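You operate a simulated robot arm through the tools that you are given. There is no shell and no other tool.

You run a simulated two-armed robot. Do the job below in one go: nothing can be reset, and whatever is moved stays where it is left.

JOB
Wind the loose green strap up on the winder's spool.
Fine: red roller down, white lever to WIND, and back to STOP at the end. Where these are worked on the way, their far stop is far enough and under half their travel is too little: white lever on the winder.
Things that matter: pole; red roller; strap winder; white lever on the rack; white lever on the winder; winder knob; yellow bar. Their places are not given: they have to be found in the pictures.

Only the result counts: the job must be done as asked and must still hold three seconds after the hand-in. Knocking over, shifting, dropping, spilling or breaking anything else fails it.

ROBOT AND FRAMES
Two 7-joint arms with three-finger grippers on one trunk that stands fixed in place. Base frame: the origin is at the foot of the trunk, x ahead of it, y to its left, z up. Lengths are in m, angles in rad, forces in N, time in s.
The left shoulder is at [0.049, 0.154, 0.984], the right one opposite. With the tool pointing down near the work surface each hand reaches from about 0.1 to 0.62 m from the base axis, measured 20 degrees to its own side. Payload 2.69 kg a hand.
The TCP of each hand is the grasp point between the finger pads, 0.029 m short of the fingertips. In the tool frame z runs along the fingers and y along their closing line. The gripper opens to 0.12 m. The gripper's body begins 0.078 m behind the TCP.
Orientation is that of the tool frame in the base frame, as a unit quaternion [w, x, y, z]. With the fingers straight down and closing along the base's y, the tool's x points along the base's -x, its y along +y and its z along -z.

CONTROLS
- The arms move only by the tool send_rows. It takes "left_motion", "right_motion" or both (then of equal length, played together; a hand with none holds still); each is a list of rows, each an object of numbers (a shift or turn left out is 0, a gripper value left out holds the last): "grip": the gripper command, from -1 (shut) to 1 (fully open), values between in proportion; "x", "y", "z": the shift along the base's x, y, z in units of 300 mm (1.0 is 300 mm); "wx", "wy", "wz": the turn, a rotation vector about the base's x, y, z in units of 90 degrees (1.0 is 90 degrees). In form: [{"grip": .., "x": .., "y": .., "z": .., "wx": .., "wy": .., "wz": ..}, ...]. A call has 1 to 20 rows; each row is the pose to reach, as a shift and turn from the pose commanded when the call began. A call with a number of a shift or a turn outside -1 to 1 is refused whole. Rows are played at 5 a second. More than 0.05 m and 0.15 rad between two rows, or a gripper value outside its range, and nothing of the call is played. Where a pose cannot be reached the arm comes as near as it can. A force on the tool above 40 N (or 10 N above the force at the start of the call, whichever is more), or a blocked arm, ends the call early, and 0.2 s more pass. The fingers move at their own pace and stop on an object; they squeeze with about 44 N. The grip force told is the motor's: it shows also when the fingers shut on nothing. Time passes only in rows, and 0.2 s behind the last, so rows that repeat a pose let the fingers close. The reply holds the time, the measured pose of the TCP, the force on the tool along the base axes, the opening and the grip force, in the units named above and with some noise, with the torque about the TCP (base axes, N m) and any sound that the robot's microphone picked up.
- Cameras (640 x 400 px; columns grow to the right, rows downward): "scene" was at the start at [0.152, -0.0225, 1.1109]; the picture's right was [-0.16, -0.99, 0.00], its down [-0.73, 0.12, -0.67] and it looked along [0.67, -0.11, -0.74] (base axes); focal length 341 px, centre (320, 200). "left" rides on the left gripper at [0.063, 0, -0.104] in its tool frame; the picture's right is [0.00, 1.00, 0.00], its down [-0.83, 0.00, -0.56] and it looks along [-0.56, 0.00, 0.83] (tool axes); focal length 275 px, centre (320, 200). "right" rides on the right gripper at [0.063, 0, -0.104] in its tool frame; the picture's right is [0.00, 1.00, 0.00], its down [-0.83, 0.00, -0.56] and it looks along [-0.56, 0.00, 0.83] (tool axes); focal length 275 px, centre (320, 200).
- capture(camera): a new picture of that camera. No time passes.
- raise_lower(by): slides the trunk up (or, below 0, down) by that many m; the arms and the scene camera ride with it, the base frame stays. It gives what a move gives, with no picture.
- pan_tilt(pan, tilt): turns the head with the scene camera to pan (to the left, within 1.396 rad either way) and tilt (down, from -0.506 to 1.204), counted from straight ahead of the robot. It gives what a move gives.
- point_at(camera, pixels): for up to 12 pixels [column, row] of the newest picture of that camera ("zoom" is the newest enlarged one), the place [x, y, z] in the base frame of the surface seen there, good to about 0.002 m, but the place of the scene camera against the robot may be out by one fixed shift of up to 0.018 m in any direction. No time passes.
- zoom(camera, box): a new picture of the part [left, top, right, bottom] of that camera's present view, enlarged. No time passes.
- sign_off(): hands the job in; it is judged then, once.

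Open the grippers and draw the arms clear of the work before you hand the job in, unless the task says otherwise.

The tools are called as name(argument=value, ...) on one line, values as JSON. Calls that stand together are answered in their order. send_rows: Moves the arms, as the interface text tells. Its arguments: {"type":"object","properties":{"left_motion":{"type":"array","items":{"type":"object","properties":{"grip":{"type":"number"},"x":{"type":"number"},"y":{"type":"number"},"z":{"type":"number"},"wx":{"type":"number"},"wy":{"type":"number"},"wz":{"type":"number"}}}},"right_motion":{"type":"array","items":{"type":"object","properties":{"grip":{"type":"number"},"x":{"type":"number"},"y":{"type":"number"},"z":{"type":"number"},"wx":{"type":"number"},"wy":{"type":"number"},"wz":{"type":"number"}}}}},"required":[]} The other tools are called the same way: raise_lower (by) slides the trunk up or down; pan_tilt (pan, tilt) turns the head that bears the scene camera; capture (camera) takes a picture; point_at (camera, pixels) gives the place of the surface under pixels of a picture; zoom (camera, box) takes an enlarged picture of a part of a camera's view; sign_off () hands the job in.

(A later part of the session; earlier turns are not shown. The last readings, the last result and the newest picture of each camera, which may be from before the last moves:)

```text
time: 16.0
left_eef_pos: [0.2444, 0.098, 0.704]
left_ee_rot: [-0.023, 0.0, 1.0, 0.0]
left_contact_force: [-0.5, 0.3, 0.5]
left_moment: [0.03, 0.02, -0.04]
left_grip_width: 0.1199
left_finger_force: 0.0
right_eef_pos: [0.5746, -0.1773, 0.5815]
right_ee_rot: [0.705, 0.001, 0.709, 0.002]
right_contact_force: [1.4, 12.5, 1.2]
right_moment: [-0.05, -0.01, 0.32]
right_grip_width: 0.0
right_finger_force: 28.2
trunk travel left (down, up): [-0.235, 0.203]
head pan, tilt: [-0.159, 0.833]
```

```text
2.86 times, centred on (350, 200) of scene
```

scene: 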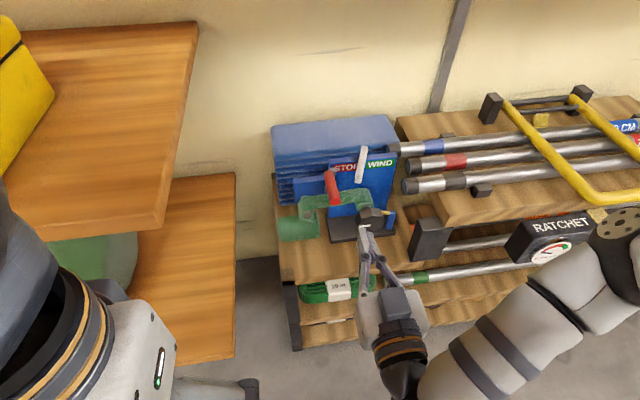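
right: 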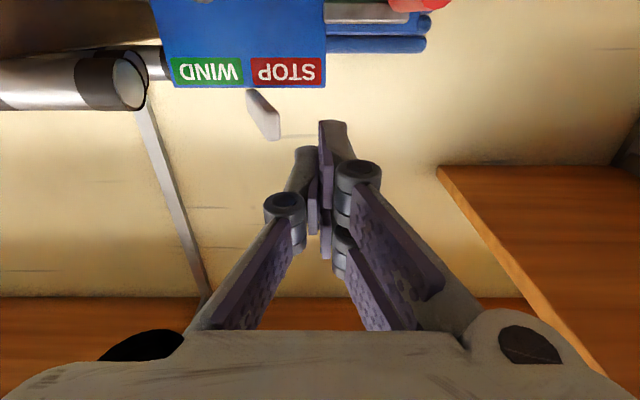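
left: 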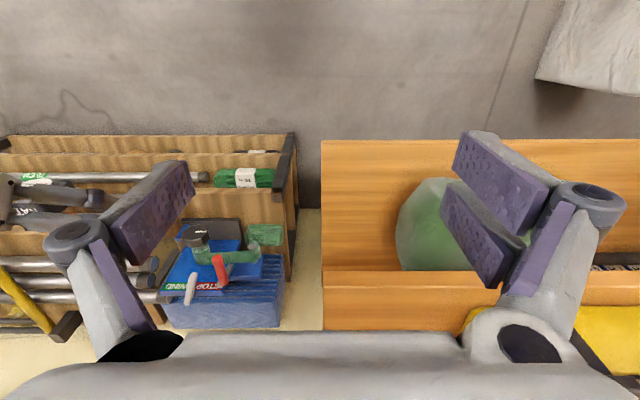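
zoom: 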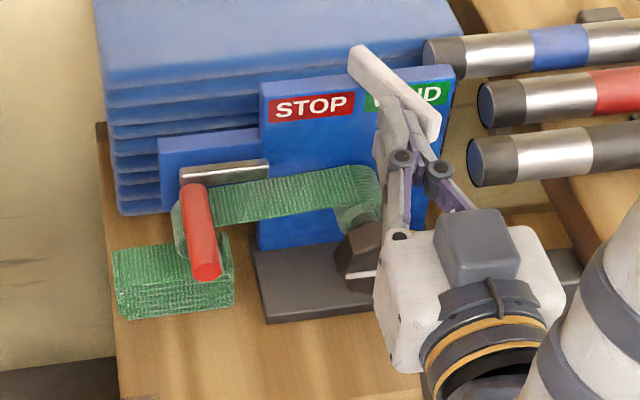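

The force rose to 12.5 N at y=−0.177, which suggests the stop. I nudge 2 mm more to confirm it.

send_rows(right_motion=[{"y": -0.006}, {"y": -0.01}])

zoom(camera="scene", box=[320, 140, 400, 190])

```text
time: 16.6
left_eef_pos: [0.2452, 0.0976, 0.7045]
left_ee_rot: [-0.023, 0.0, 1.0, -0.001]
left_contact_force: [0.5, -0.2, -0.6]
left_moment: [0.01, 0.0, -0.03]
left_grip_width: 0.1197
left_finger_force: 0.1
right_eef_pos: [0.5765, -0.1777, 0.5813]
right_ee_rot: [0.705, -0.001, 0.709, 0.003]
right_contact_force: [-1.9, 29.7, -1.0]
right_moment: [-0.04, 0.02, 0.66]
right_grip_width: 0.0
right_finger_force: 28.6
trunk travel left (down, up): [-0.235, 0.203]
head pan, tilt: [-0.159, 0.833]
```

```text
8.00 times, centred on (360, 165) of scene
```

zoom: 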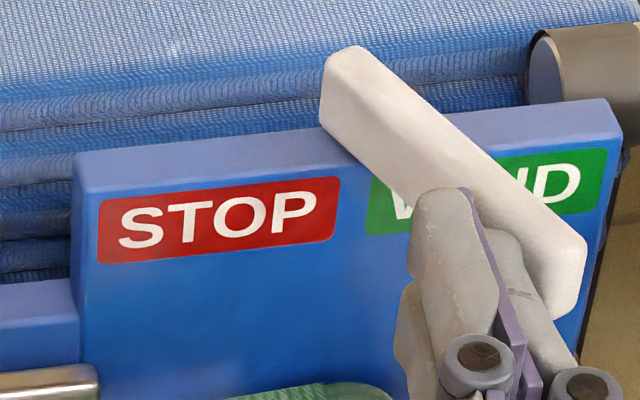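

The force went to 29.7 N without motion, so the lever is at its far stop on WIND. I withdraw and go to a standoff in front of the knob at (0.46, −0.170, 0.484), opening the gripper there.

send_rows(right_motion=[{"y": 0.03}, {"y": 0.037, "x": -0.13}, {"y": 0.037, "x": -0.26}, {"y": 0.037, "x": -0.38}, {"y": 0.037, "x": -0.38, "z": -0.11}, {"y": 0.037, "x": -0.38, "z": -0.22, "grip": 0.4}, {"y": 0.037, "x": -0.38, "z": -0.325, "grip": 0.4}, {"y": 0.037, "x": -0.38, "z": -0.325, "grip": 0.4}])

capture(camera="right")

capture(camera="scene")

```text
time: 18.4
left_eef_pos: [0.2447, 0.0979, 0.7037]
left_ee_rot: [-0.024, 0.0, 1.0, 0.002]
left_contact_force: [0.1, 1.5, 0.3]
left_moment: [-0.01, 0.0, 0.01]
left_grip_width: 0.1202
left_finger_force: 0.1
right_eef_pos: [0.4609, -0.1715, 0.4842]
right_ee_rot: [0.705, 0.002, 0.709, 0.001]
right_contact_force: [0.1, 0.0, -0.3]
right_moment: [0.01, -0.01, 0.01]
right_grip_width: 0.0838
right_finger_force: 0.2
trunk travel left (down, up): [-0.235, 0.203]
head pan, tilt: [-0.159, 0.833]
```

```text
taken
```

right: 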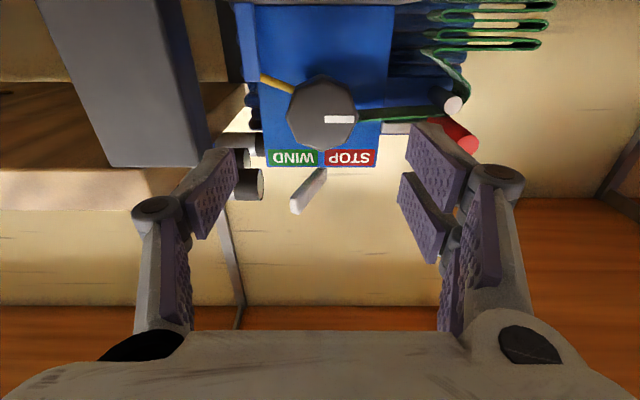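

```text
taken
```

scene: 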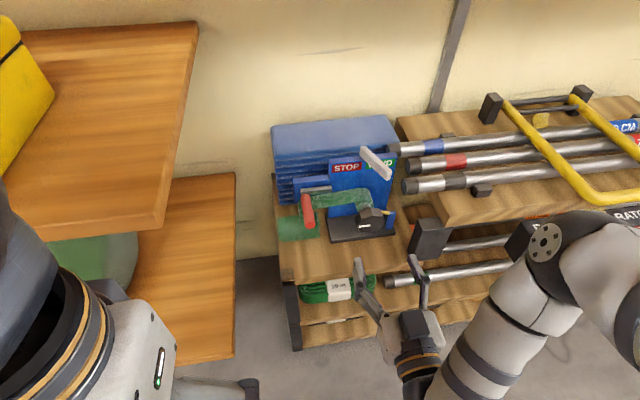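

The lever stays at WIND and the knob is at about (322,117) in the right view. I measure the knob face again from here.

zoom(camera="right", box=[240, 40, 480, 190])

point_at(camera="right", pixels=[[322, 115], [292, 115], [352, 115], [322, 82], [322, 145], [302, 138], [345, 138], [300, 92], [345, 92], [338, 119], [262, 80], [240, 50]])

```text
2.67 times, centred on (360, 115) of right
```

zoom: 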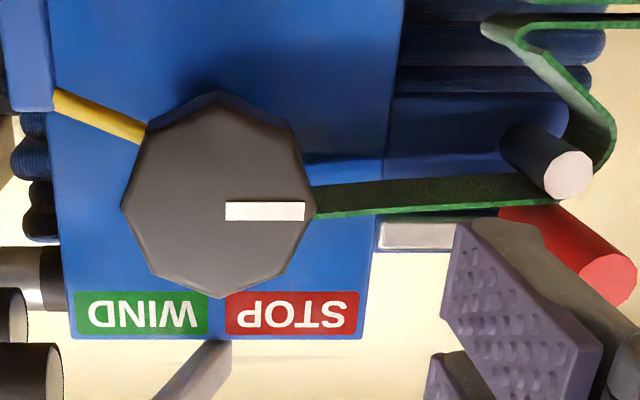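

```text
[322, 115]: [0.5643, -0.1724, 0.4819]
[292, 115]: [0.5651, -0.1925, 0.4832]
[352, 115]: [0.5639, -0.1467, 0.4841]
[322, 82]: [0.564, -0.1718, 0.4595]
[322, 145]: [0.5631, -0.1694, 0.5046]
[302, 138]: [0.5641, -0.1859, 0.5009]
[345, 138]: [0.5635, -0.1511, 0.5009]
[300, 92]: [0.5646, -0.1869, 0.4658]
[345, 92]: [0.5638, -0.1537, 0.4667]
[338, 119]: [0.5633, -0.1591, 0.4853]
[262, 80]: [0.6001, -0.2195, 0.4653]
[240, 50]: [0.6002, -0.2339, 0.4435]
```

The knob centre is (y≈−0.171, z≈0.483) with octagon flats at 22.5° steps, so I align the jaws to a flat. First I test the wrist roll range at standoff by rolling −67.5° about x.

send_rows(right_motion=[{"wx": -0.09, "grip": 0.4}, {"wx": -0.18}, {"wx": -0.27}, {"wx": -0.36}, {"wx": -0.45}, {"wx": -0.54}, {"wx": -0.63}, {"wx": -0.72}, {"wx": -0.75}])

capture(camera="right")

capture(camera="scene")

```text
time: 20.4
left_eef_pos: [0.2443, 0.0985, 0.7036]
left_ee_rot: [-0.024, 0.0, 1.0, 0.002]
left_contact_force: [0.4, 0.3, -0.2]
left_moment: [0.01, -0.02, 0.0]
left_grip_width: 0.12
left_finger_force: 0.0
right_eef_pos: [0.4619, -0.1705, 0.4839]
right_ee_rot: [0.587, -0.391, 0.59, -0.393]
right_contact_force: [0.5, -0.3, 0.7]
right_moment: [0.0, -0.01, 0.03]
right_grip_width: 0.0838
right_finger_force: 0.1
trunk travel left (down, up): [-0.235, 0.203]
head pan, tilt: [-0.159, 0.833]
```

```text
taken
```

right: 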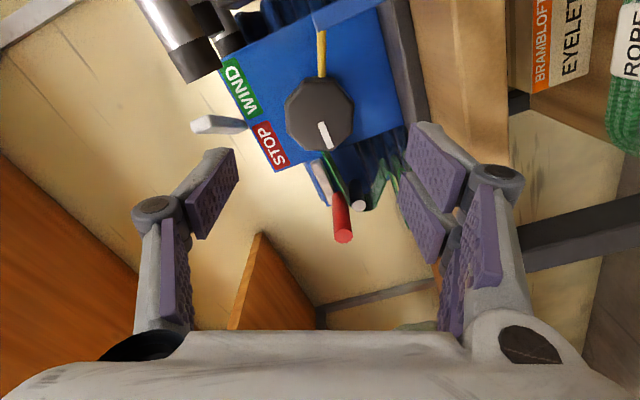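

```text
taken
```

scene: 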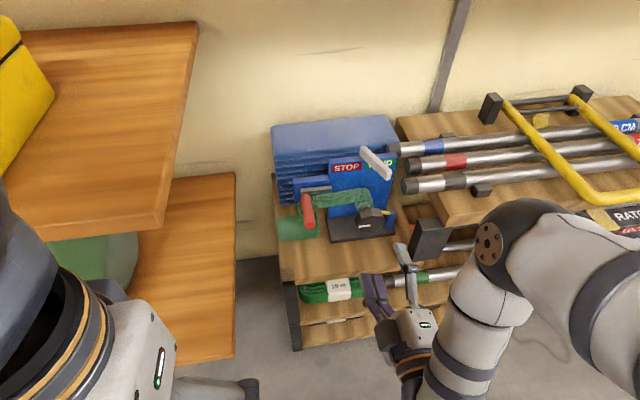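

The roll to −67.5° worked without a warning, though the elbow shifted. I check the elbow's place, then test rolling another −45°.

point_at(camera="scene", pixels=[[490, 245], [520, 205], [540, 250], [600, 250], [470, 290], [430, 225], [430, 245]])

send_rows(right_motion=[{"wx": -0.09}, {"wx": -0.18}, {"wx": -0.27}, {"wx": -0.36}, {"wx": -0.45}, {"wx": -0.5}])

capture(camera="scene")

```text
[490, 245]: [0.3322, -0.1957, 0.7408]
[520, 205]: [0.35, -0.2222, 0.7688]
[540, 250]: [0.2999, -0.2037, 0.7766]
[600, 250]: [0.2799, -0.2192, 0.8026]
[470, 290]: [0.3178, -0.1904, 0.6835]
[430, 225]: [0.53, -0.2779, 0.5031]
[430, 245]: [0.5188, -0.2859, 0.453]
```

```text
time: 21.8
left_eef_pos: [0.2432, 0.0965, 0.704]
left_ee_rot: [-0.023, 0.001, 1.0, 0.0]
left_contact_force: [0.4, 0.9, 0.5]
left_moment: [0.01, -0.02, -0.02]
left_grip_width: 0.1202
left_finger_force: 0.1
right_eef_pos: [0.4624, -0.1712, 0.4843]
right_ee_rot: [-0.391, 0.586, -0.395, 0.59]
right_contact_force: [0.0, 0.7, -0.5]
right_moment: [-0.01, -0.01, 0.0]
right_grip_width: 0.0841
right_finger_force: 0.0
trunk travel left (down, up): [-0.235, 0.203]
head pan, tilt: [-0.159, 0.833]
```

```text
taken
```

scene: 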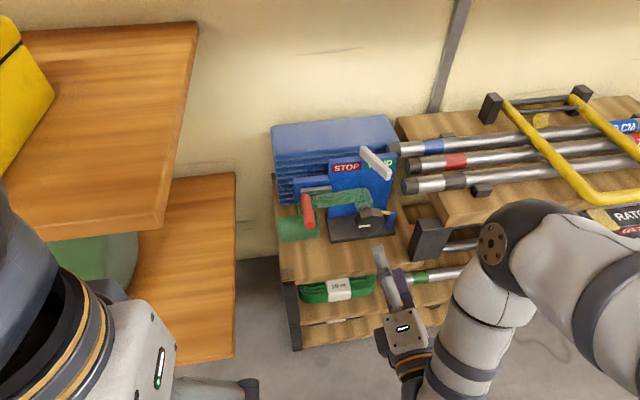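

The roll range is wide: −112.5° is fine. I go back to −67.5°, aligned to a flat, and advance over the knob to TCP x≈0.557 with the jaws open.

send_rows(right_motion=[{"wx": 0.09, "grip": 0.4}, {"wx": 0.18}, {"wx": 0.27}, {"wx": 0.36}, {"wx": 0.45}, {"wx": 0.5}, {"wx": 0.5, "x": 0.1}, {"wx": 0.5, "x": 0.2}, {"wx": 0.5, "x": 0.28}, {"wx": 0.5, "x": 0.315}, {"wx": 0.5, "x": 0.315}])

capture(camera="right")

capture(camera="scene")

```text
time: 24.2
left_eef_pos: [0.2442, 0.0978, 0.703]
left_ee_rot: [-0.024, 0.0, 1.0, 0.001]
left_contact_force: [-0.1, -0.1, -0.7]
left_moment: [-0.01, -0.01, -0.01]
left_grip_width: 0.1198
left_finger_force: 0.0
right_eef_pos: [0.5593, -0.1716, 0.4837]
right_ee_rot: [0.587, -0.39, 0.59, -0.393]
right_contact_force: [-0.6, -0.3, -0.7]
right_moment: [0.0, -0.01, -0.01]
right_grip_width: 0.084
right_finger_force: 0.0
trunk travel left (down, up): [-0.235, 0.203]
head pan, tilt: [-0.159, 0.833]
```

```text
taken
```

right: 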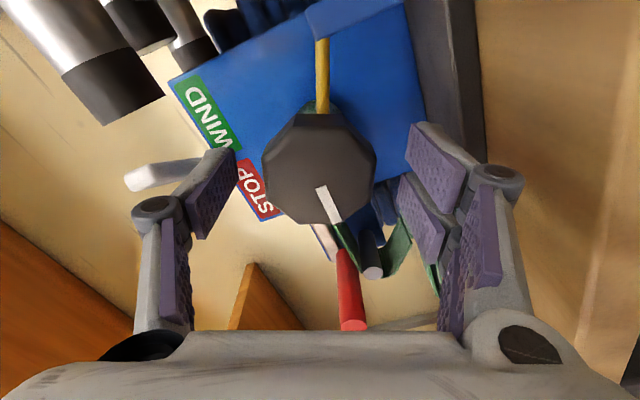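

```text
taken
```

scene: 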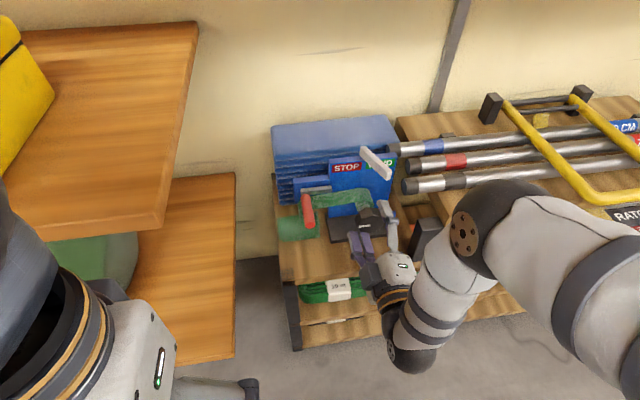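

The jaws are lined up with the octagon's flats and the knob is centred between them. I close and read the force.

send_rows(right_motion=[{"grip": -1}, {"grip": -1}, {"grip": -1}])

zoom(camera="scene", box=[270, 150, 430, 270])

```text
time: 25.0
left_eef_pos: [0.244, 0.0979, 0.7048]
left_ee_rot: [-0.023, 0.0, 1.0, 0.001]
left_contact_force: [-0.6, -0.1, 0.4]
left_moment: [-0.01, 0.01, -0.01]
left_grip_width: 0.1201
left_finger_force: 0.0
right_eef_pos: [0.5561, -0.172, 0.4839]
right_ee_rot: [0.587, -0.39, 0.59, -0.394]
right_contact_force: [-4.6, -2.7, 6.0]
right_moment: [0.06, -0.39, -0.23]
right_grip_width: 0.0528
right_finger_force: 44.9
trunk travel left (down, up): [-0.235, 0.203]
head pan, tilt: [-0.159, 0.833]
```

```text
3.33 times, centred on (350, 210) of scene
```

zoom: 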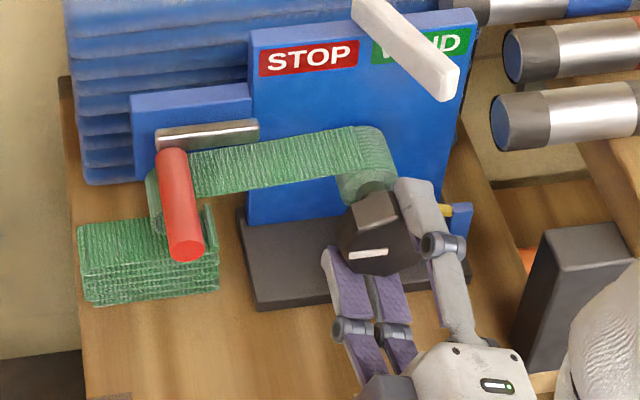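

The knob is gripped at 0.0528 m wide with only about 8 N of side load. I turn it 22.5° clockwise (+x) as a test and watch the torque and strap.

send_rows(right_motion=[{"wx": 0.08}, {"wx": 0.16}, {"wx": 0.25}, {"wx": 0.25}])

zoom(camera="scene", box=[270, 150, 430, 270])

capture(camera="right")

```text
time: 26.0
left_eef_pos: [0.2434, 0.0986, 0.7042]
left_ee_rot: [-0.023, 0.0, 1.0, 0.001]
left_contact_force: [-0.3, -1.0, 0.6]
left_moment: [0.02, 0.0, 0.05]
left_grip_width: 0.1202
left_finger_force: 0.0
right_eef_pos: [0.5576, -0.1709, 0.4838]
right_ee_rot: [0.652, -0.267, 0.655, -0.271]
right_contact_force: [5.8, 1.1, 4.1]
right_moment: [0.02, -0.54, -1.04]
right_grip_width: 0.0529
right_finger_force: 44.5
trunk travel left (down, up): [-0.235, 0.203]
head pan, tilt: [-0.159, 0.833]
```

```text
3.33 times, centred on (350, 210) of scene
```

zoom: 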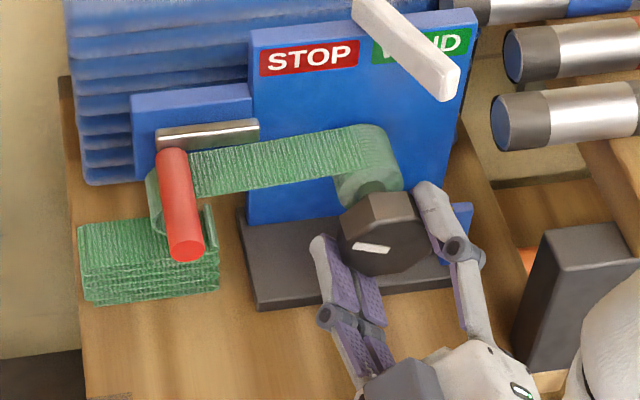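

```text
taken
```

right: 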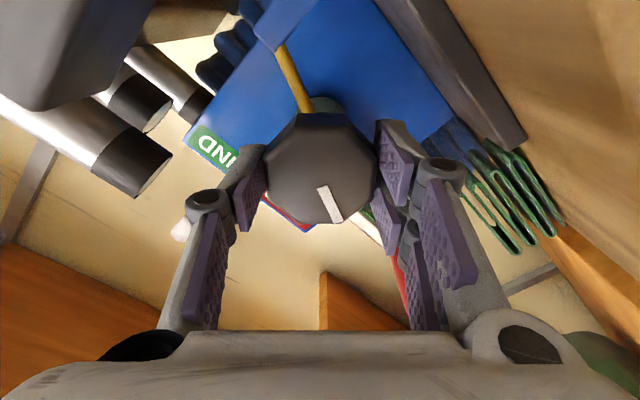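

The knob turns with the hand with almost no torque about x, and its mark moves clockwise. I now turn it 90° more, open, and begin rolling back for the next grip.

send_rows(right_motion=[{"wx": 0.091, "grip": -1}, {"wx": 0.182}, {"wx": 0.273}, {"wx": 0.364}, {"wx": 0.455}, {"wx": 0.545}, {"wx": 0.636}, {"wx": 0.727}, {"wx": 0.818}, {"wx": 0.909}, {"wx": 1.0}, {"wx": 1.0, "grip": 0.4}, {"wx": 1.0, "grip": 0.4}])

zoom(camera="scene", box=[270, 150, 430, 270])

capture(camera="right")

```text
time: 28.8
left_eef_pos: [0.2439, 0.0978, 0.7037]
left_ee_rot: [-0.025, 0.0, 1.0, 0.0]
left_contact_force: [0.1, 0.0, 1.1]
left_moment: [0.0, -0.01, -0.03]
left_grip_width: 0.12
left_finger_force: 0.0
right_eef_pos: [0.5558, -0.1717, 0.4831]
right_ee_rot: [0.651, 0.272, 0.655, 0.271]
right_contact_force: [-0.6, -0.1, 0.0]
right_moment: [-0.02, 0.0, 0.04]
right_grip_width: 0.0844
right_finger_force: 0.1
trunk travel left (down, up): [-0.235, 0.203]
head pan, tilt: [-0.159, 0.833]
```

```text
3.33 times, centred on (350, 210) of scene
```

zoom: 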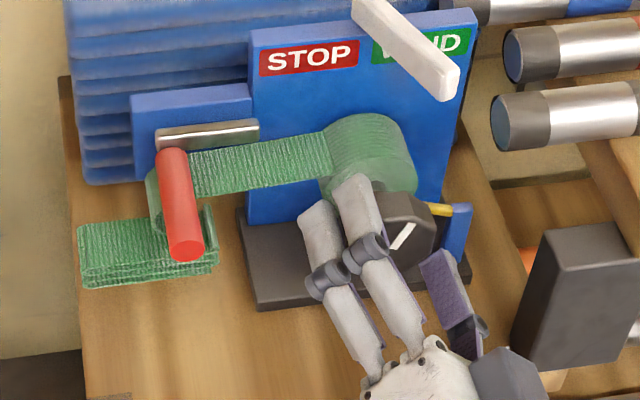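

```text
taken
```

right: 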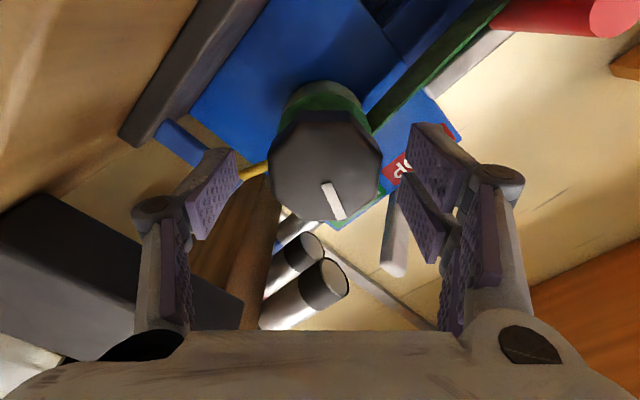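

The loose pile shrank from about six layers to three, and the spool grew. I roll back 90°, re-grip, and start the next turn.

send_rows(right_motion=[{"wx": -0.091, "grip": 0.4}, {"wx": -0.182}, {"wx": -0.273}, {"wx": -0.364}, {"wx": -0.455}, {"wx": -0.545}, {"wx": -0.636}, {"wx": -0.727}, {"wx": -0.818}, {"wx": -0.909}, {"wx": -1.0}, {"wx": -1.0, "grip": -1}, {"wx": -1.0, "grip": -1}])

zoom(camera="scene", box=[270, 150, 430, 270])

capture(camera="right")

```text
time: 31.6
left_eef_pos: [0.2439, 0.0966, 0.7028]
left_ee_rot: [-0.023, 0.0, 1.0, 0.002]
left_contact_force: [-0.7, 0.1, -0.1]
left_moment: [0.01, 0.02, 0.0]
left_grip_width: 0.1202
left_finger_force: 0.0
right_eef_pos: [0.5569, -0.1705, 0.4842]
right_ee_rot: [0.652, -0.268, 0.655, -0.272]
right_contact_force: [-3.8, -2.4, 1.1]
right_moment: [0.01, -0.28, -0.06]
right_grip_width: 0.0526
right_finger_force: 45.1
trunk travel left (down, up): [-0.235, 0.203]
head pan, tilt: [-0.159, 0.833]
```

```text
3.33 times, centred on (350, 210) of scene
```

zoom: 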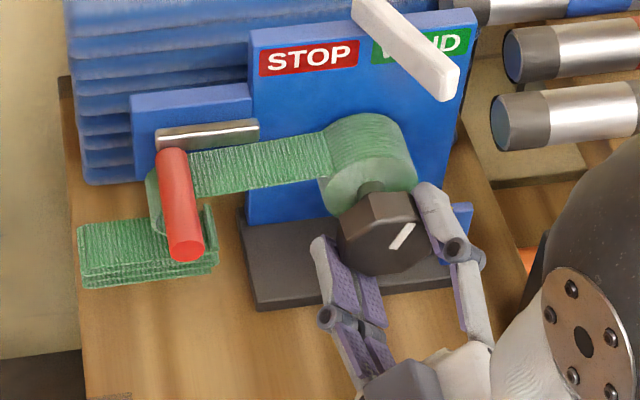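

```text
taken
```

right: 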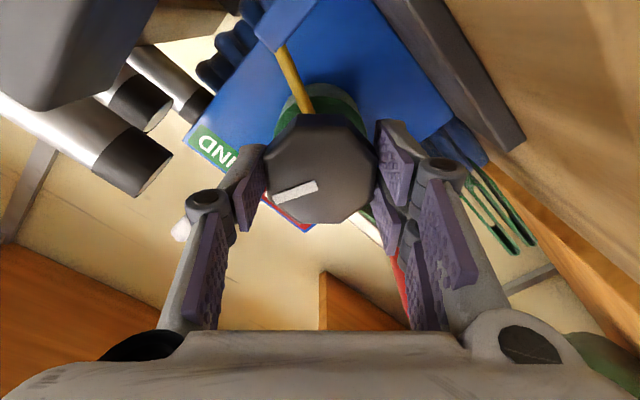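

The knob held its place and I re-gripped it squarely (0.0526 m). I turn another 90° and release.

send_rows(right_motion=[{"wx": 0.091, "grip": -1}, {"wx": 0.182}, {"wx": 0.273}, {"wx": 0.364}, {"wx": 0.455}, {"wx": 0.545}, {"wx": 0.636}, {"wx": 0.727}, {"wx": 0.818}, {"wx": 0.909}, {"wx": 1.0}, {"wx": 1.0}])

zoom(camera="scene", box=[270, 150, 430, 270])

```text
time: 34.2
left_eef_pos: [0.2439, 0.0971, 0.7046]
left_ee_rot: [-0.023, 0.0, 1.0, 0.0]
left_contact_force: [-0.5, -0.2, 0.1]
left_moment: [0.0, -0.01, -0.01]
left_grip_width: 0.1201
left_finger_force: 0.0
right_eef_pos: [0.5586, -0.1694, 0.484]
right_ee_rot: [0.65, 0.27, 0.655, 0.275]
right_contact_force: [-4.6, 20.0, -5.0]
right_moment: [0.03, 0.29, 0.48]
right_grip_width: 0.0527
right_finger_force: 45.1
trunk travel left (down, up): [-0.235, 0.203]
head pan, tilt: [-0.159, 0.833]
```

```text
3.33 times, centred on (350, 210) of scene
```

zoom: 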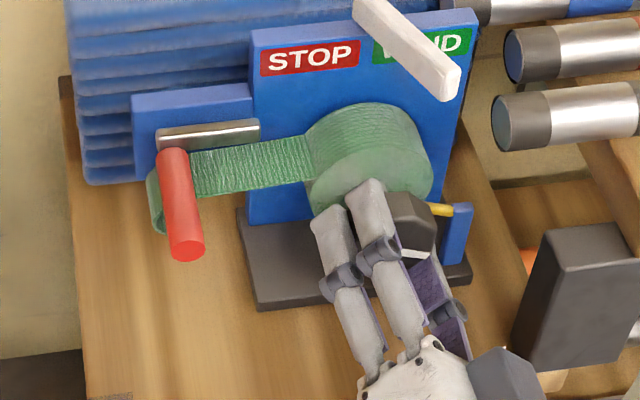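

The loose pile is gone; only the span from the guide post to the spool remains. I look closely at the tail and release the grip there.

zoom(camera="scene", box=[285, 175, 365, 225])

send_rows(right_motion=[{"grip": 0.4}, {"grip": 0.4}])

capture(camera="right")

zoom(camera="left", box=[130, 180, 330, 330])

```text
8.00 times, centred on (325, 200) of scene
```

zoom: 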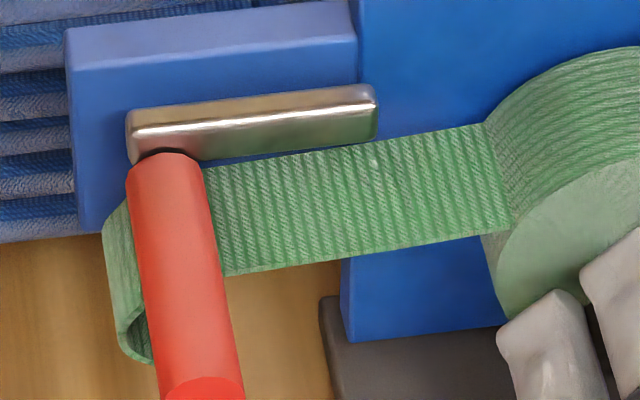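

```text
time: 34.8
left_eef_pos: [0.2438, 0.0971, 0.7047]
left_ee_rot: [-0.024, 0.0, 1.0, 0.001]
left_contact_force: [0.2, -0.9, -0.4]
left_moment: [0.02, 0.0, 0.02]
left_grip_width: 0.12
left_finger_force: 0.0
right_eef_pos: [0.5578, -0.1722, 0.4829]
right_ee_rot: [0.652, 0.272, 0.654, 0.272]
right_contact_force: [0.5, -0.2, 0.2]
right_moment: [-0.01, -0.03, 0.01]
right_grip_width: 0.0841
right_finger_force: 0.0
trunk travel left (down, up): [-0.235, 0.203]
head pan, tilt: [-0.159, 0.833]
```

```text
taken
```

right: 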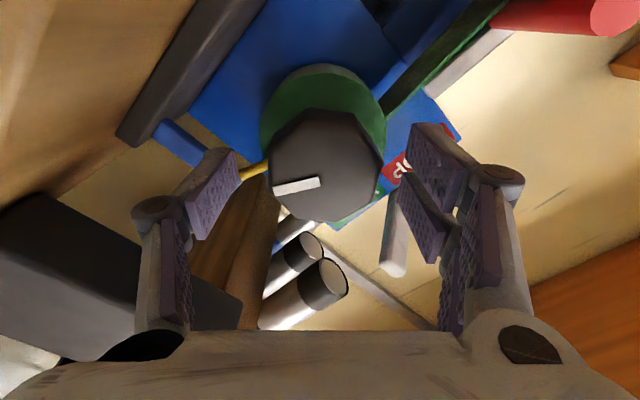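

```text
2.67 times, centred on (230, 255) of left
```

zoom: 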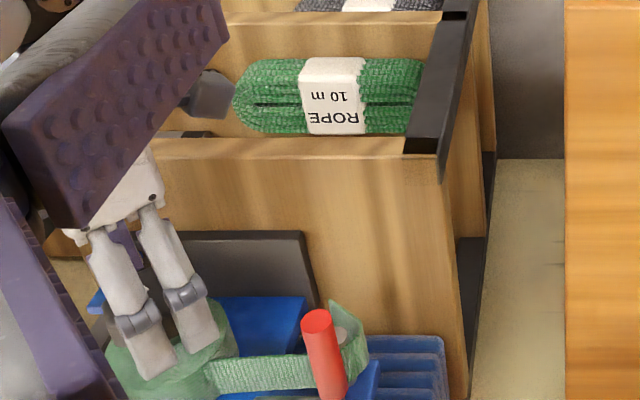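

The tail still wraps the guide post, so I do another cycle: roll back 90°, re-grip, and check for an end stop while turning.

send_rows(right_motion=[{"wx": -0.091, "grip": 0.4}, {"wx": -0.182}, {"wx": -0.273}, {"wx": -0.364}, {"wx": -0.455}, {"wx": -0.545}, {"wx": -0.636}, {"wx": -0.727}, {"wx": -0.818}, {"wx": -0.909}, {"wx": -1.0}, {"wx": -1.0, "grip": -1}, {"wx": -1.0, "grip": -1}])

zoom(camera="scene", box=[270, 150, 430, 270])

```text
time: 37.6
left_eef_pos: [0.2443, 0.0982, 0.7041]
left_ee_rot: [-0.022, 0.0, 1.0, 0.001]
left_contact_force: [0.4, -0.9, 0.0]
left_moment: [0.0, 0.01, -0.01]
left_grip_width: 0.12
left_finger_force: 0.0
right_eef_pos: [0.5564, -0.1706, 0.483]
right_ee_rot: [0.652, -0.268, 0.656, -0.272]
right_contact_force: [-4.2, -1.0, -0.3]
right_moment: [0.02, -0.17, -0.06]
right_grip_width: 0.053
right_finger_force: 44.8
trunk travel left (down, up): [-0.235, 0.203]
head pan, tilt: [-0.159, 0.833]
```

```text
3.33 times, centred on (350, 210) of scene
```

zoom: 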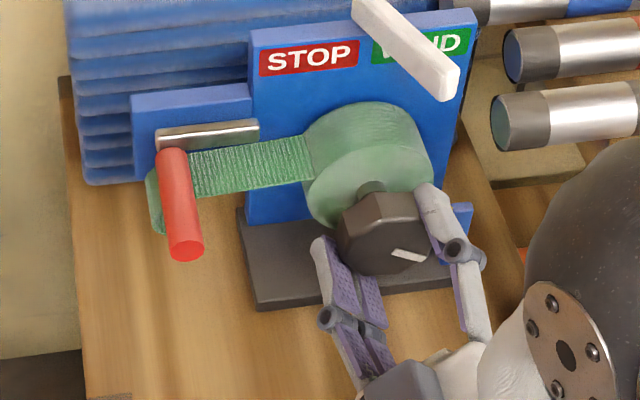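

Gripped again at 0.053 m with low forces. I turn 45° more and check the strap and the torque.

send_rows(right_motion=[{"wx": 0.084, "grip": -1}, {"wx": 0.167}, {"wx": 0.25}, {"wx": 0.333}, {"wx": 0.417}, {"wx": 0.5}, {"wx": 0.5}])

zoom(camera="scene", box=[270, 150, 430, 270])

```text
time: 39.2
left_eef_pos: [0.2437, 0.0977, 0.7041]
left_ee_rot: [-0.023, 0.0, 1.0, 0.0]
left_contact_force: [0.2, 0.3, -0.6]
left_moment: [0.02, -0.01, 0.02]
left_grip_width: 0.1198
left_finger_force: 0.1
right_eef_pos: [0.5563, -0.1704, 0.4855]
right_ee_rot: [0.705, 0.002, 0.709, 0.002]
right_contact_force: [-15.4, 6.4, 1.3]
right_moment: [-0.88, -0.02, 0.63]
right_grip_width: 0.0531
right_finger_force: 45.1
trunk travel left (down, up): [-0.235, 0.203]
head pan, tilt: [-0.159, 0.833]
```

```text
3.33 times, centred on (350, 210) of scene
```

zoom: 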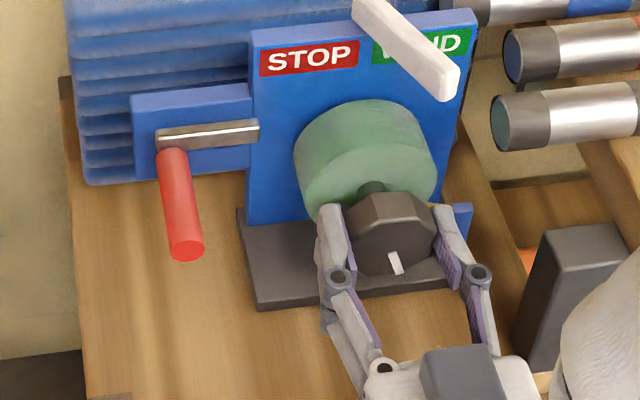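

The strap is now entirely on the spool, and a torque of −0.88 Nm about x shows that the winding end has been reached. I release, back straight off, and look at the lever.

send_rows(right_motion=[{"grip": 0.4}, {"grip": 0.4}, {"x": -0.1, "grip": 0.4}, {"x": -0.2}, {"x": -0.3}, {"x": -0.3}])

capture(camera="right")

zoom(camera="scene", box=[270, 130, 430, 270])

```text
time: 40.6
left_eef_pos: [0.2439, 0.0977, 0.7039]
left_ee_rot: [-0.024, 0.001, 1.0, 0.001]
left_contact_force: [0.3, -0.1, -0.1]
left_moment: [0.01, 0.0, 0.02]
left_grip_width: 0.12
left_finger_force: 0.1
right_eef_pos: [0.4667, -0.1703, 0.484]
right_ee_rot: [0.705, 0.001, 0.709, 0.002]
right_contact_force: [0.8, 0.0, -0.6]
right_moment: [-0.01, -0.04, 0.04]
right_grip_width: 0.0841
right_finger_force: 0.1
trunk travel left (down, up): [-0.235, 0.203]
head pan, tilt: [-0.159, 0.833]
```

```text
taken
```

right: 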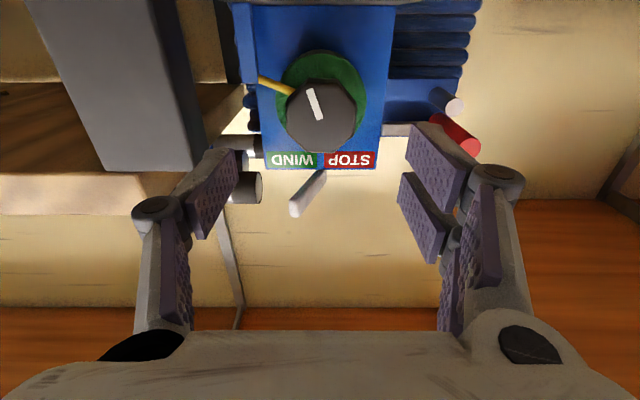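

```text
2.86 times, centred on (350, 200) of scene
```

zoom: 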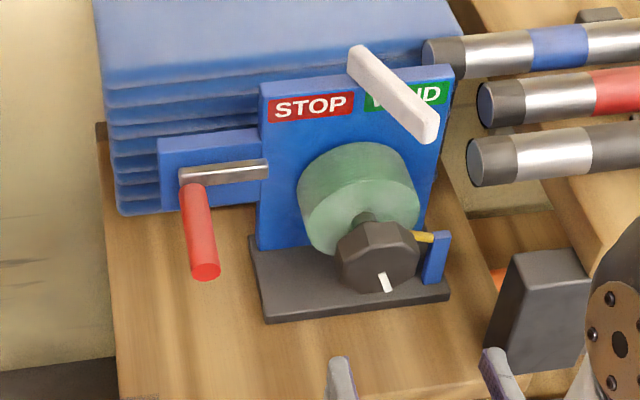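

The spool is holding and the lever is still at WIND. I measure the lever's tip and the pole ends beside it from the right camera.

zoom(camera="right", box=[220, 130, 380, 230])

point_at(camera="zoom", pixels=[[300, 330], [290, 300], [330, 270], [400, 180], [320, 320], [280, 340], [100, 240], [150, 240], [180, 220], [60, 90], [130, 90], [170, 200]])

```text
4.00 times, centred on (300, 180) of right
```

zoom: 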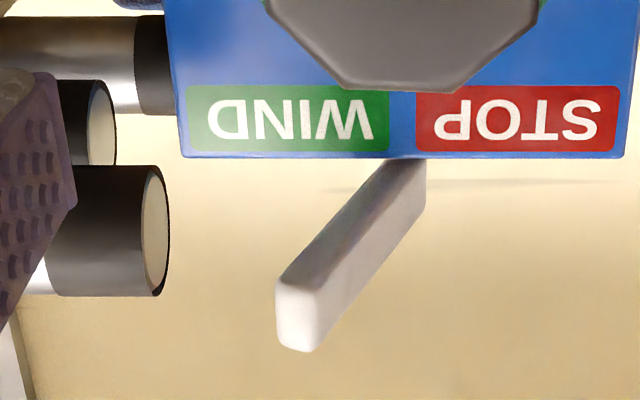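

```text
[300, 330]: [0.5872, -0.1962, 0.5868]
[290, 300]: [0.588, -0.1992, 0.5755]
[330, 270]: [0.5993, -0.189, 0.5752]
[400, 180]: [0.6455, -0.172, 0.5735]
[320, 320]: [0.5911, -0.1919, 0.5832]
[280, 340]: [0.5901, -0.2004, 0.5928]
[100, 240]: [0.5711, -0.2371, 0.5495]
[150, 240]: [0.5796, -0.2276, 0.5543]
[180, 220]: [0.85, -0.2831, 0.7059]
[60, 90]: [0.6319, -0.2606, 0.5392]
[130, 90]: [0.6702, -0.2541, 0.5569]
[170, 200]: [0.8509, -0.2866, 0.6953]
```

The lever's right side is at y≈−0.2025 near x 0.59, and the first pole's end is at y≈−0.2275 with its top at z≈0.568. I close the fingers, rise to z=0.590 (above the pole, still overlapping the lever), and line up at y=−0.2185.

send_rows(right_motion=[{"grip": -1}, {"grip": -1, "z": 0.1}, {"z": 0.2}, {"z": 0.3}, {"z": 0.353, "y": -0.05}, {"z": 0.353, "y": -0.12}, {"z": 0.353, "y": -0.161}, {"z": 0.353, "y": -0.161}])

capture(camera="right")

zoom(camera="scene", box=[290, 120, 450, 260])

```text
time: 42.4
left_eef_pos: [0.2439, 0.0978, 0.7034]
left_ee_rot: [-0.024, 0.0, 1.0, 0.001]
left_contact_force: [-0.4, 0.0, 0.6]
left_moment: [-0.01, 0.01, 0.0]
left_grip_width: 0.1202
left_finger_force: 0.1
right_eef_pos: [0.4688, -0.2206, 0.5899]
right_ee_rot: [0.705, 0.001, 0.709, 0.002]
right_contact_force: [-0.3, 0.0, 0.6]
right_moment: [0.0, 0.05, 0.02]
right_grip_width: 0.0001
right_finger_force: 28.3
trunk travel left (down, up): [-0.235, 0.203]
head pan, tilt: [-0.159, 0.833]
```

```text
taken
```

right: 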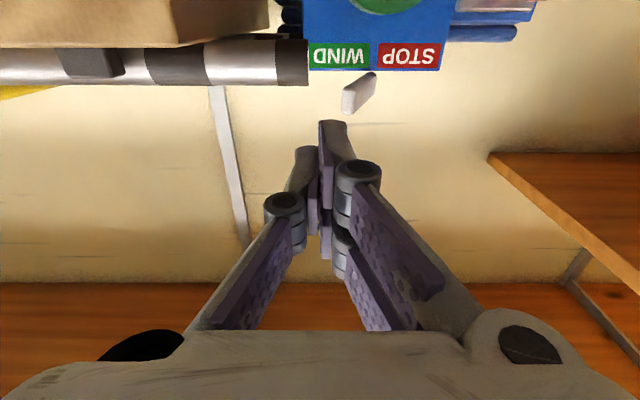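

```text
2.86 times, centred on (370, 190) of scene
```

zoom: 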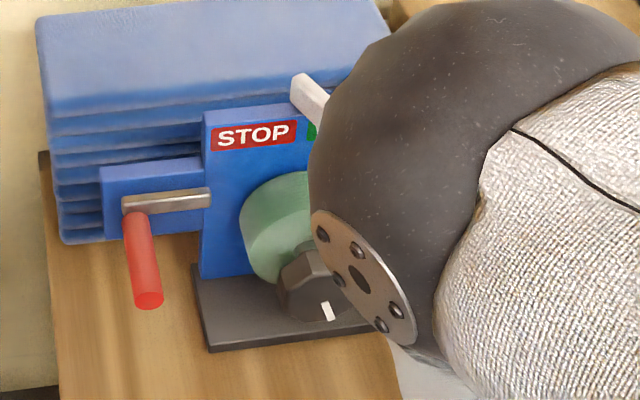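

The fingertips are above the pole level, just to the right of the lever (pole end at column 308, lever at 345–372 in the view). I advance in two steps.

send_rows(right_motion=[{"x": 0.08, "y": 0.005}, {"x": 0.16, "y": 0.005}, {"x": 0.24, "y": 0.005}, {"x": 0.24, "y": 0.005}])

capture(camera="right")

```text
time: 43.4
left_eef_pos: [0.2447, 0.0972, 0.7045]
left_ee_rot: [-0.024, 0.0, 1.0, 0.001]
left_contact_force: [0.1, 0.4, -0.5]
left_moment: [0.02, 0.03, 0.01]
left_grip_width: 0.1199
left_finger_force: 0.0
right_eef_pos: [0.5394, -0.2185, 0.5903]
right_ee_rot: [0.705, 0.001, 0.709, 0.002]
right_contact_force: [0.5, -0.8, 0.1]
right_moment: [0.01, -0.01, -0.02]
right_grip_width: 0.0
right_finger_force: 28.3
trunk travel left (down, up): [-0.235, 0.203]
head pan, tilt: [-0.159, 0.833]
```

```text
taken
```

right: 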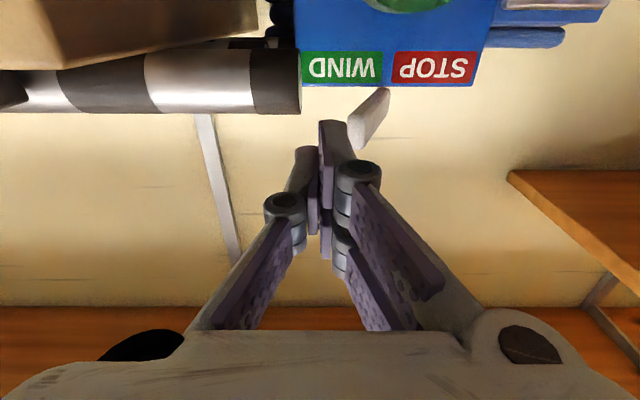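

The fingertip edge clears the lever's right side by a few mm. I advance the last 35 mm and then push left (+y) toward STOP.

send_rows(right_motion=[{"x": 0.06}, {"x": 0.115}, {"x": 0.115, "y": 0.025}, {"x": 0.115, "y": 0.05}, {"x": 0.115, "y": 0.075}])

capture(camera="right")

```text
time: 44.6
left_eef_pos: [0.2432, 0.097, 0.7039]
left_ee_rot: [-0.023, 0.0, 1.0, 0.002]
left_contact_force: [-0.5, -0.1, 0.9]
left_moment: [0.03, 0.01, -0.02]
left_grip_width: 0.1201
left_finger_force: 0.1
right_eef_pos: [0.5741, -0.1949, 0.5907]
right_ee_rot: [0.705, 0.003, 0.709, 0.0]
right_contact_force: [0.2, -0.5, -0.7]
right_moment: [0.0, 0.01, -0.03]
right_grip_width: 0.0002
right_finger_force: 29.0
trunk travel left (down, up): [-0.235, 0.203]
head pan, tilt: [-0.159, 0.833]
```

```text
taken
```

right: 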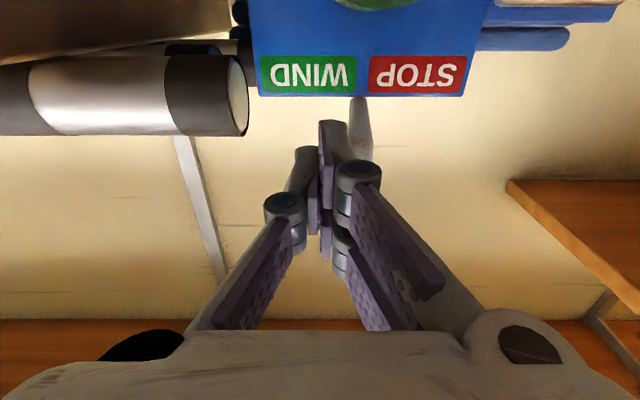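

The lever is moving, now roughly in the middle. I keep pushing toward STOP until the force rises at its stop.

send_rows(right_motion=[{"y": 0.025}, {"y": 0.05}, {"y": 0.07}, {"y": 0.085}, {"y": 0.095}])

capture(camera="right")

```text
time: 45.8
left_eef_pos: [0.244, 0.0975, 0.7039]
left_ee_rot: [-0.024, 0.0, 1.0, 0.001]
left_contact_force: [-0.2, 0.4, -0.4]
left_moment: [-0.02, 0.0, 0.01]
left_grip_width: 0.1202
left_finger_force: 0.1
right_eef_pos: [0.5744, -0.1667, 0.5912]
right_ee_rot: [0.705, 0.001, 0.709, 0.002]
right_contact_force: [-0.6, 0.2, -0.4]
right_moment: [-0.01, -0.01, 0.0]
right_grip_width: 0.0
right_finger_force: 28.7
trunk travel left (down, up): [-0.235, 0.203]
head pan, tilt: [-0.159, 0.833]
```

```text
taken
```

right: 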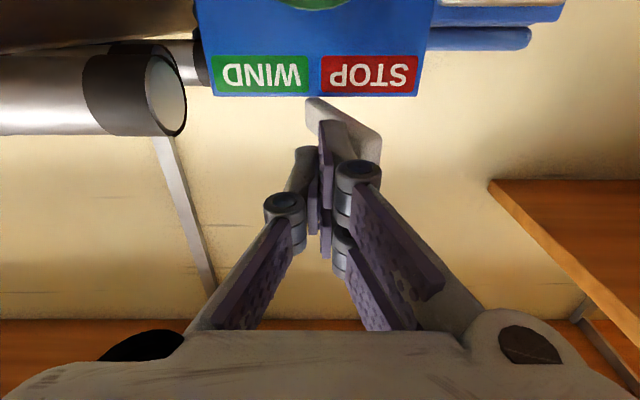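

The lever has swung to the STOP side but I feel no stop force yet. I push a few mm further.

send_rows(right_motion=[{"y": 0.012}, {"y": 0.02}, {"y": 0.027}])

capture(camera="right")

```text
time: 46.6
left_eef_pos: [0.2439, 0.0972, 0.7039]
left_ee_rot: [-0.023, -0.001, 1.0, 0.001]
left_contact_force: [0.1, 0.0, -0.7]
left_moment: [0.01, 0.0, -0.02]
left_grip_width: 0.1199
left_finger_force: 0.1
right_eef_pos: [0.5752, -0.162, 0.5899]
right_ee_rot: [0.706, 0.002, 0.709, -0.001]
right_contact_force: [-1.8, -15.2, 0.8]
right_moment: [-0.14, 0.03, -0.35]
right_grip_width: 0.0001
right_finger_force: 28.6
trunk travel left (down, up): [-0.235, 0.203]
head pan, tilt: [-0.159, 0.833]
```

```text
taken
```

right: 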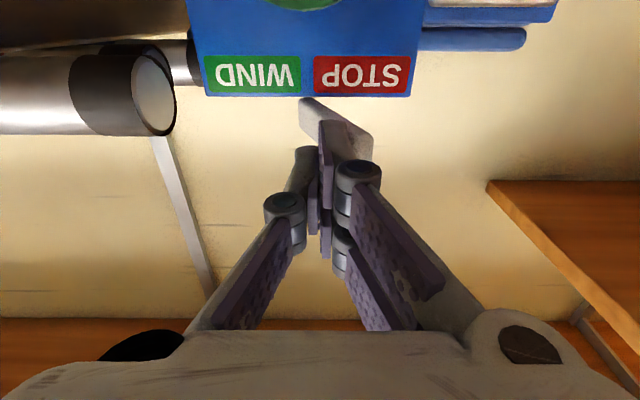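

At y=−0.162 the stop pushes back with 15 N, so the lever is fully at STOP. I move off it, back away, and check everything.

send_rows(right_motion=[{"y": -0.025}, {"y": -0.025, "x": -0.12}, {"y": -0.025, "x": -0.24}, {"y": -0.025, "x": -0.36}, {"y": -0.08, "x": -0.48}, {"y": -0.08, "x": -0.5}])

capture(camera="right")

capture(camera="scene")

```text
time: 48.0
left_eef_pos: [0.2441, 0.0974, 0.7047]
left_ee_rot: [-0.024, 0.001, 1.0, 0.001]
left_contact_force: [0.3, 0.2, 0.0]
left_moment: [0.01, -0.01, 0.0]
left_grip_width: 0.1199
left_finger_force: 0.0
right_eef_pos: [0.4644, -0.183, 0.5897]
right_ee_rot: [0.704, 0.002, 0.71, 0.001]
right_contact_force: [-0.2, -0.1, -0.1]
right_moment: [-0.04, -0.02, 0.03]
right_grip_width: 0.0001
right_finger_force: 28.6
right hand out of reach, approached as far as the arm can: row 5, 6
trunk travel left (down, up): [-0.235, 0.203]
head pan, tilt: [-0.159, 0.833]
```

```text
taken
```

right: 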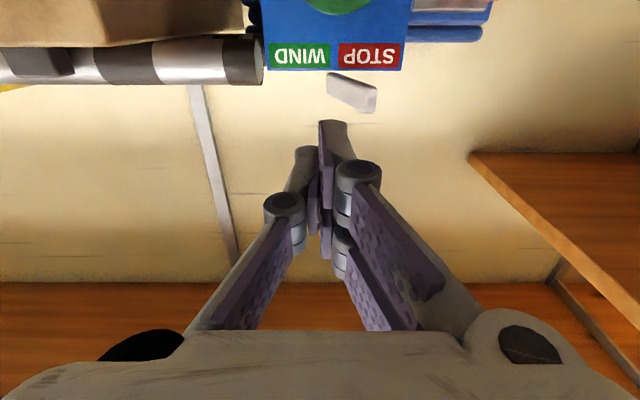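

```text
taken
```

scene: 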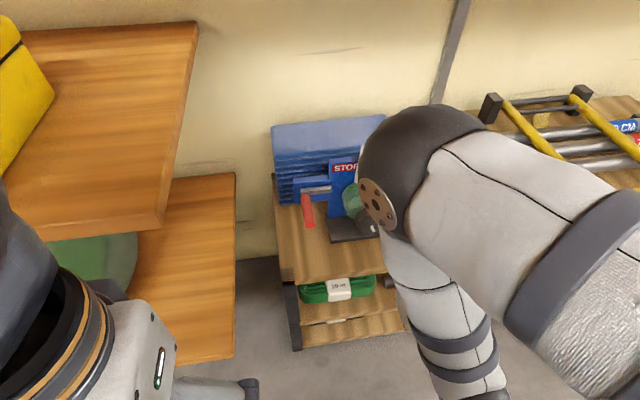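

The lever sits at STOP. The elbow blocks the scene view, so I pitch the hand back down while drawing it away from the work and open the gripper.

send_rows(right_motion=[{"wy": 0.08, "x": -0.03, "grip": -1}, {"wy": 0.16, "x": -0.06}, {"wy": 0.24, "x": -0.1, "y": -0.02}, {"wy": 0.32, "x": -0.14, "y": -0.05}, {"wy": 0.4, "x": -0.18, "y": -0.08}, {"wy": 0.48, "x": -0.22, "y": -0.11}, {"wy": 0.56, "x": -0.26, "y": -0.14, "z": 0.03}, {"wy": 0.6, "x": -0.3, "y": -0.17, "z": 0.05}, {"wy": 0.6, "x": -0.3, "y": -0.17, "z": 0.05, "grip": 0.5}, {"wy": 0.6, "x": -0.3, "y": -0.17, "z": 0.05, "grip": 0.5}])

capture(camera="right")

capture(camera="scene")

```text
time: 50.2
left_eef_pos: [0.2455, 0.098, 0.7039]
left_ee_rot: [-0.024, 0.0, 1.0, 0.001]
left_contact_force: [-0.3, -0.3, -0.3]
left_moment: [-0.02, -0.02, 0.01]
left_grip_width: 0.12
left_finger_force: 0.1
right_eef_pos: [0.4061, -0.2354, 0.593]
right_ee_rot: [0.306, 0.002, 0.952, 0.001]
right_contact_force: [-0.2, 0.6, -1.0]
right_moment: [0.0, 0.03, 0.03]
right_grip_width: 0.0899
right_finger_force: 0.1
right hand out of reach, approached as far as the arm can: row 5, 6, 7, 8, 9, 10
trunk travel left (down, up): [-0.235, 0.203]
head pan, tilt: [-0.159, 0.833]
```

```text
taken
```

right: 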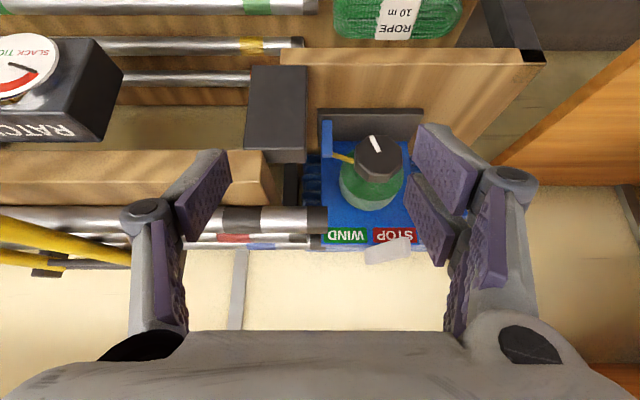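

```text
taken
```

scene: 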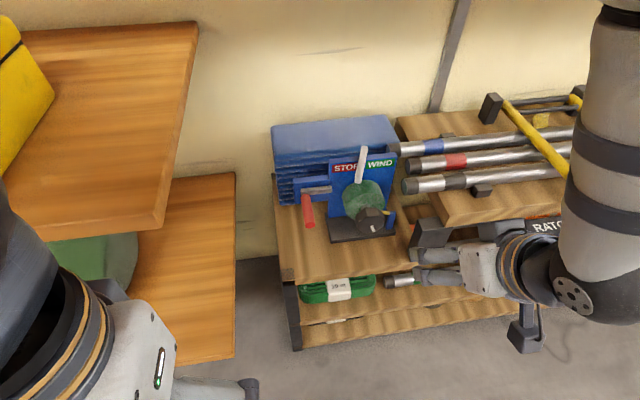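

The arm is now away from the work. I zoom in to verify the lever, roller and spool, and the rest of the rack.

zoom(camera="scene", box=[280, 130, 420, 250])

zoom(camera="right", box=[240, 90, 480, 270])

zoom(camera="left", box=[100, 180, 340, 330])

```text
3.33 times, centred on (350, 190) of scene
```

zoom: 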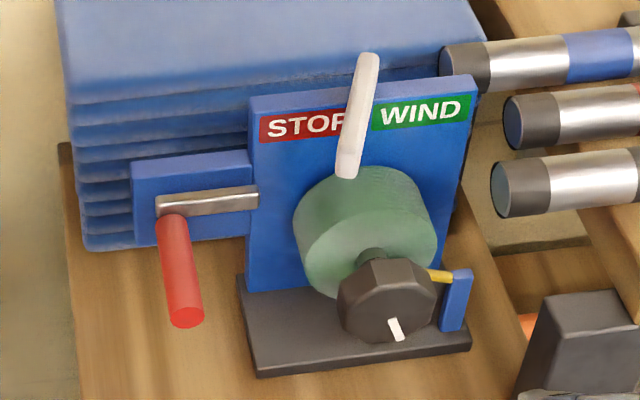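

```text
2.22 times, centred on (360, 180) of right
```

zoom: 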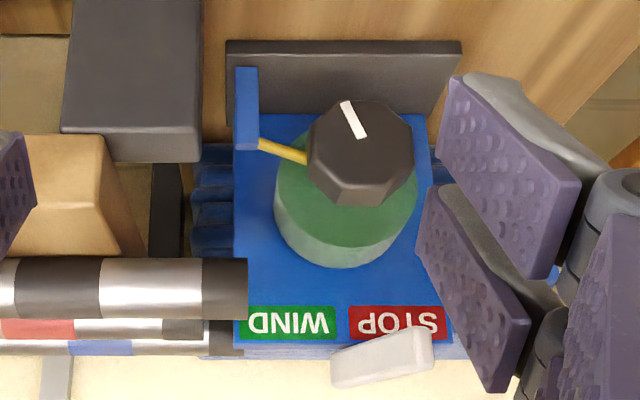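

```text
2.67 times, centred on (220, 255) of left
```

zoom: 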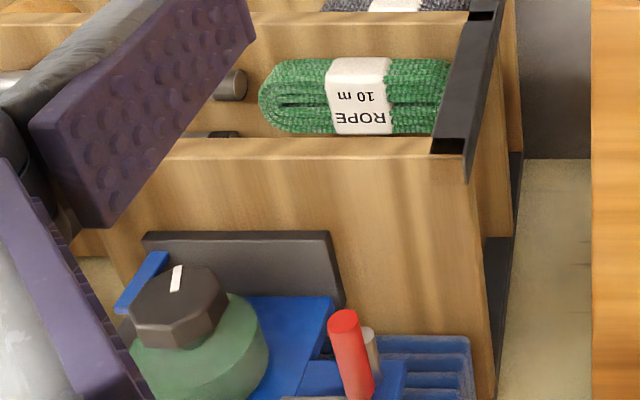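

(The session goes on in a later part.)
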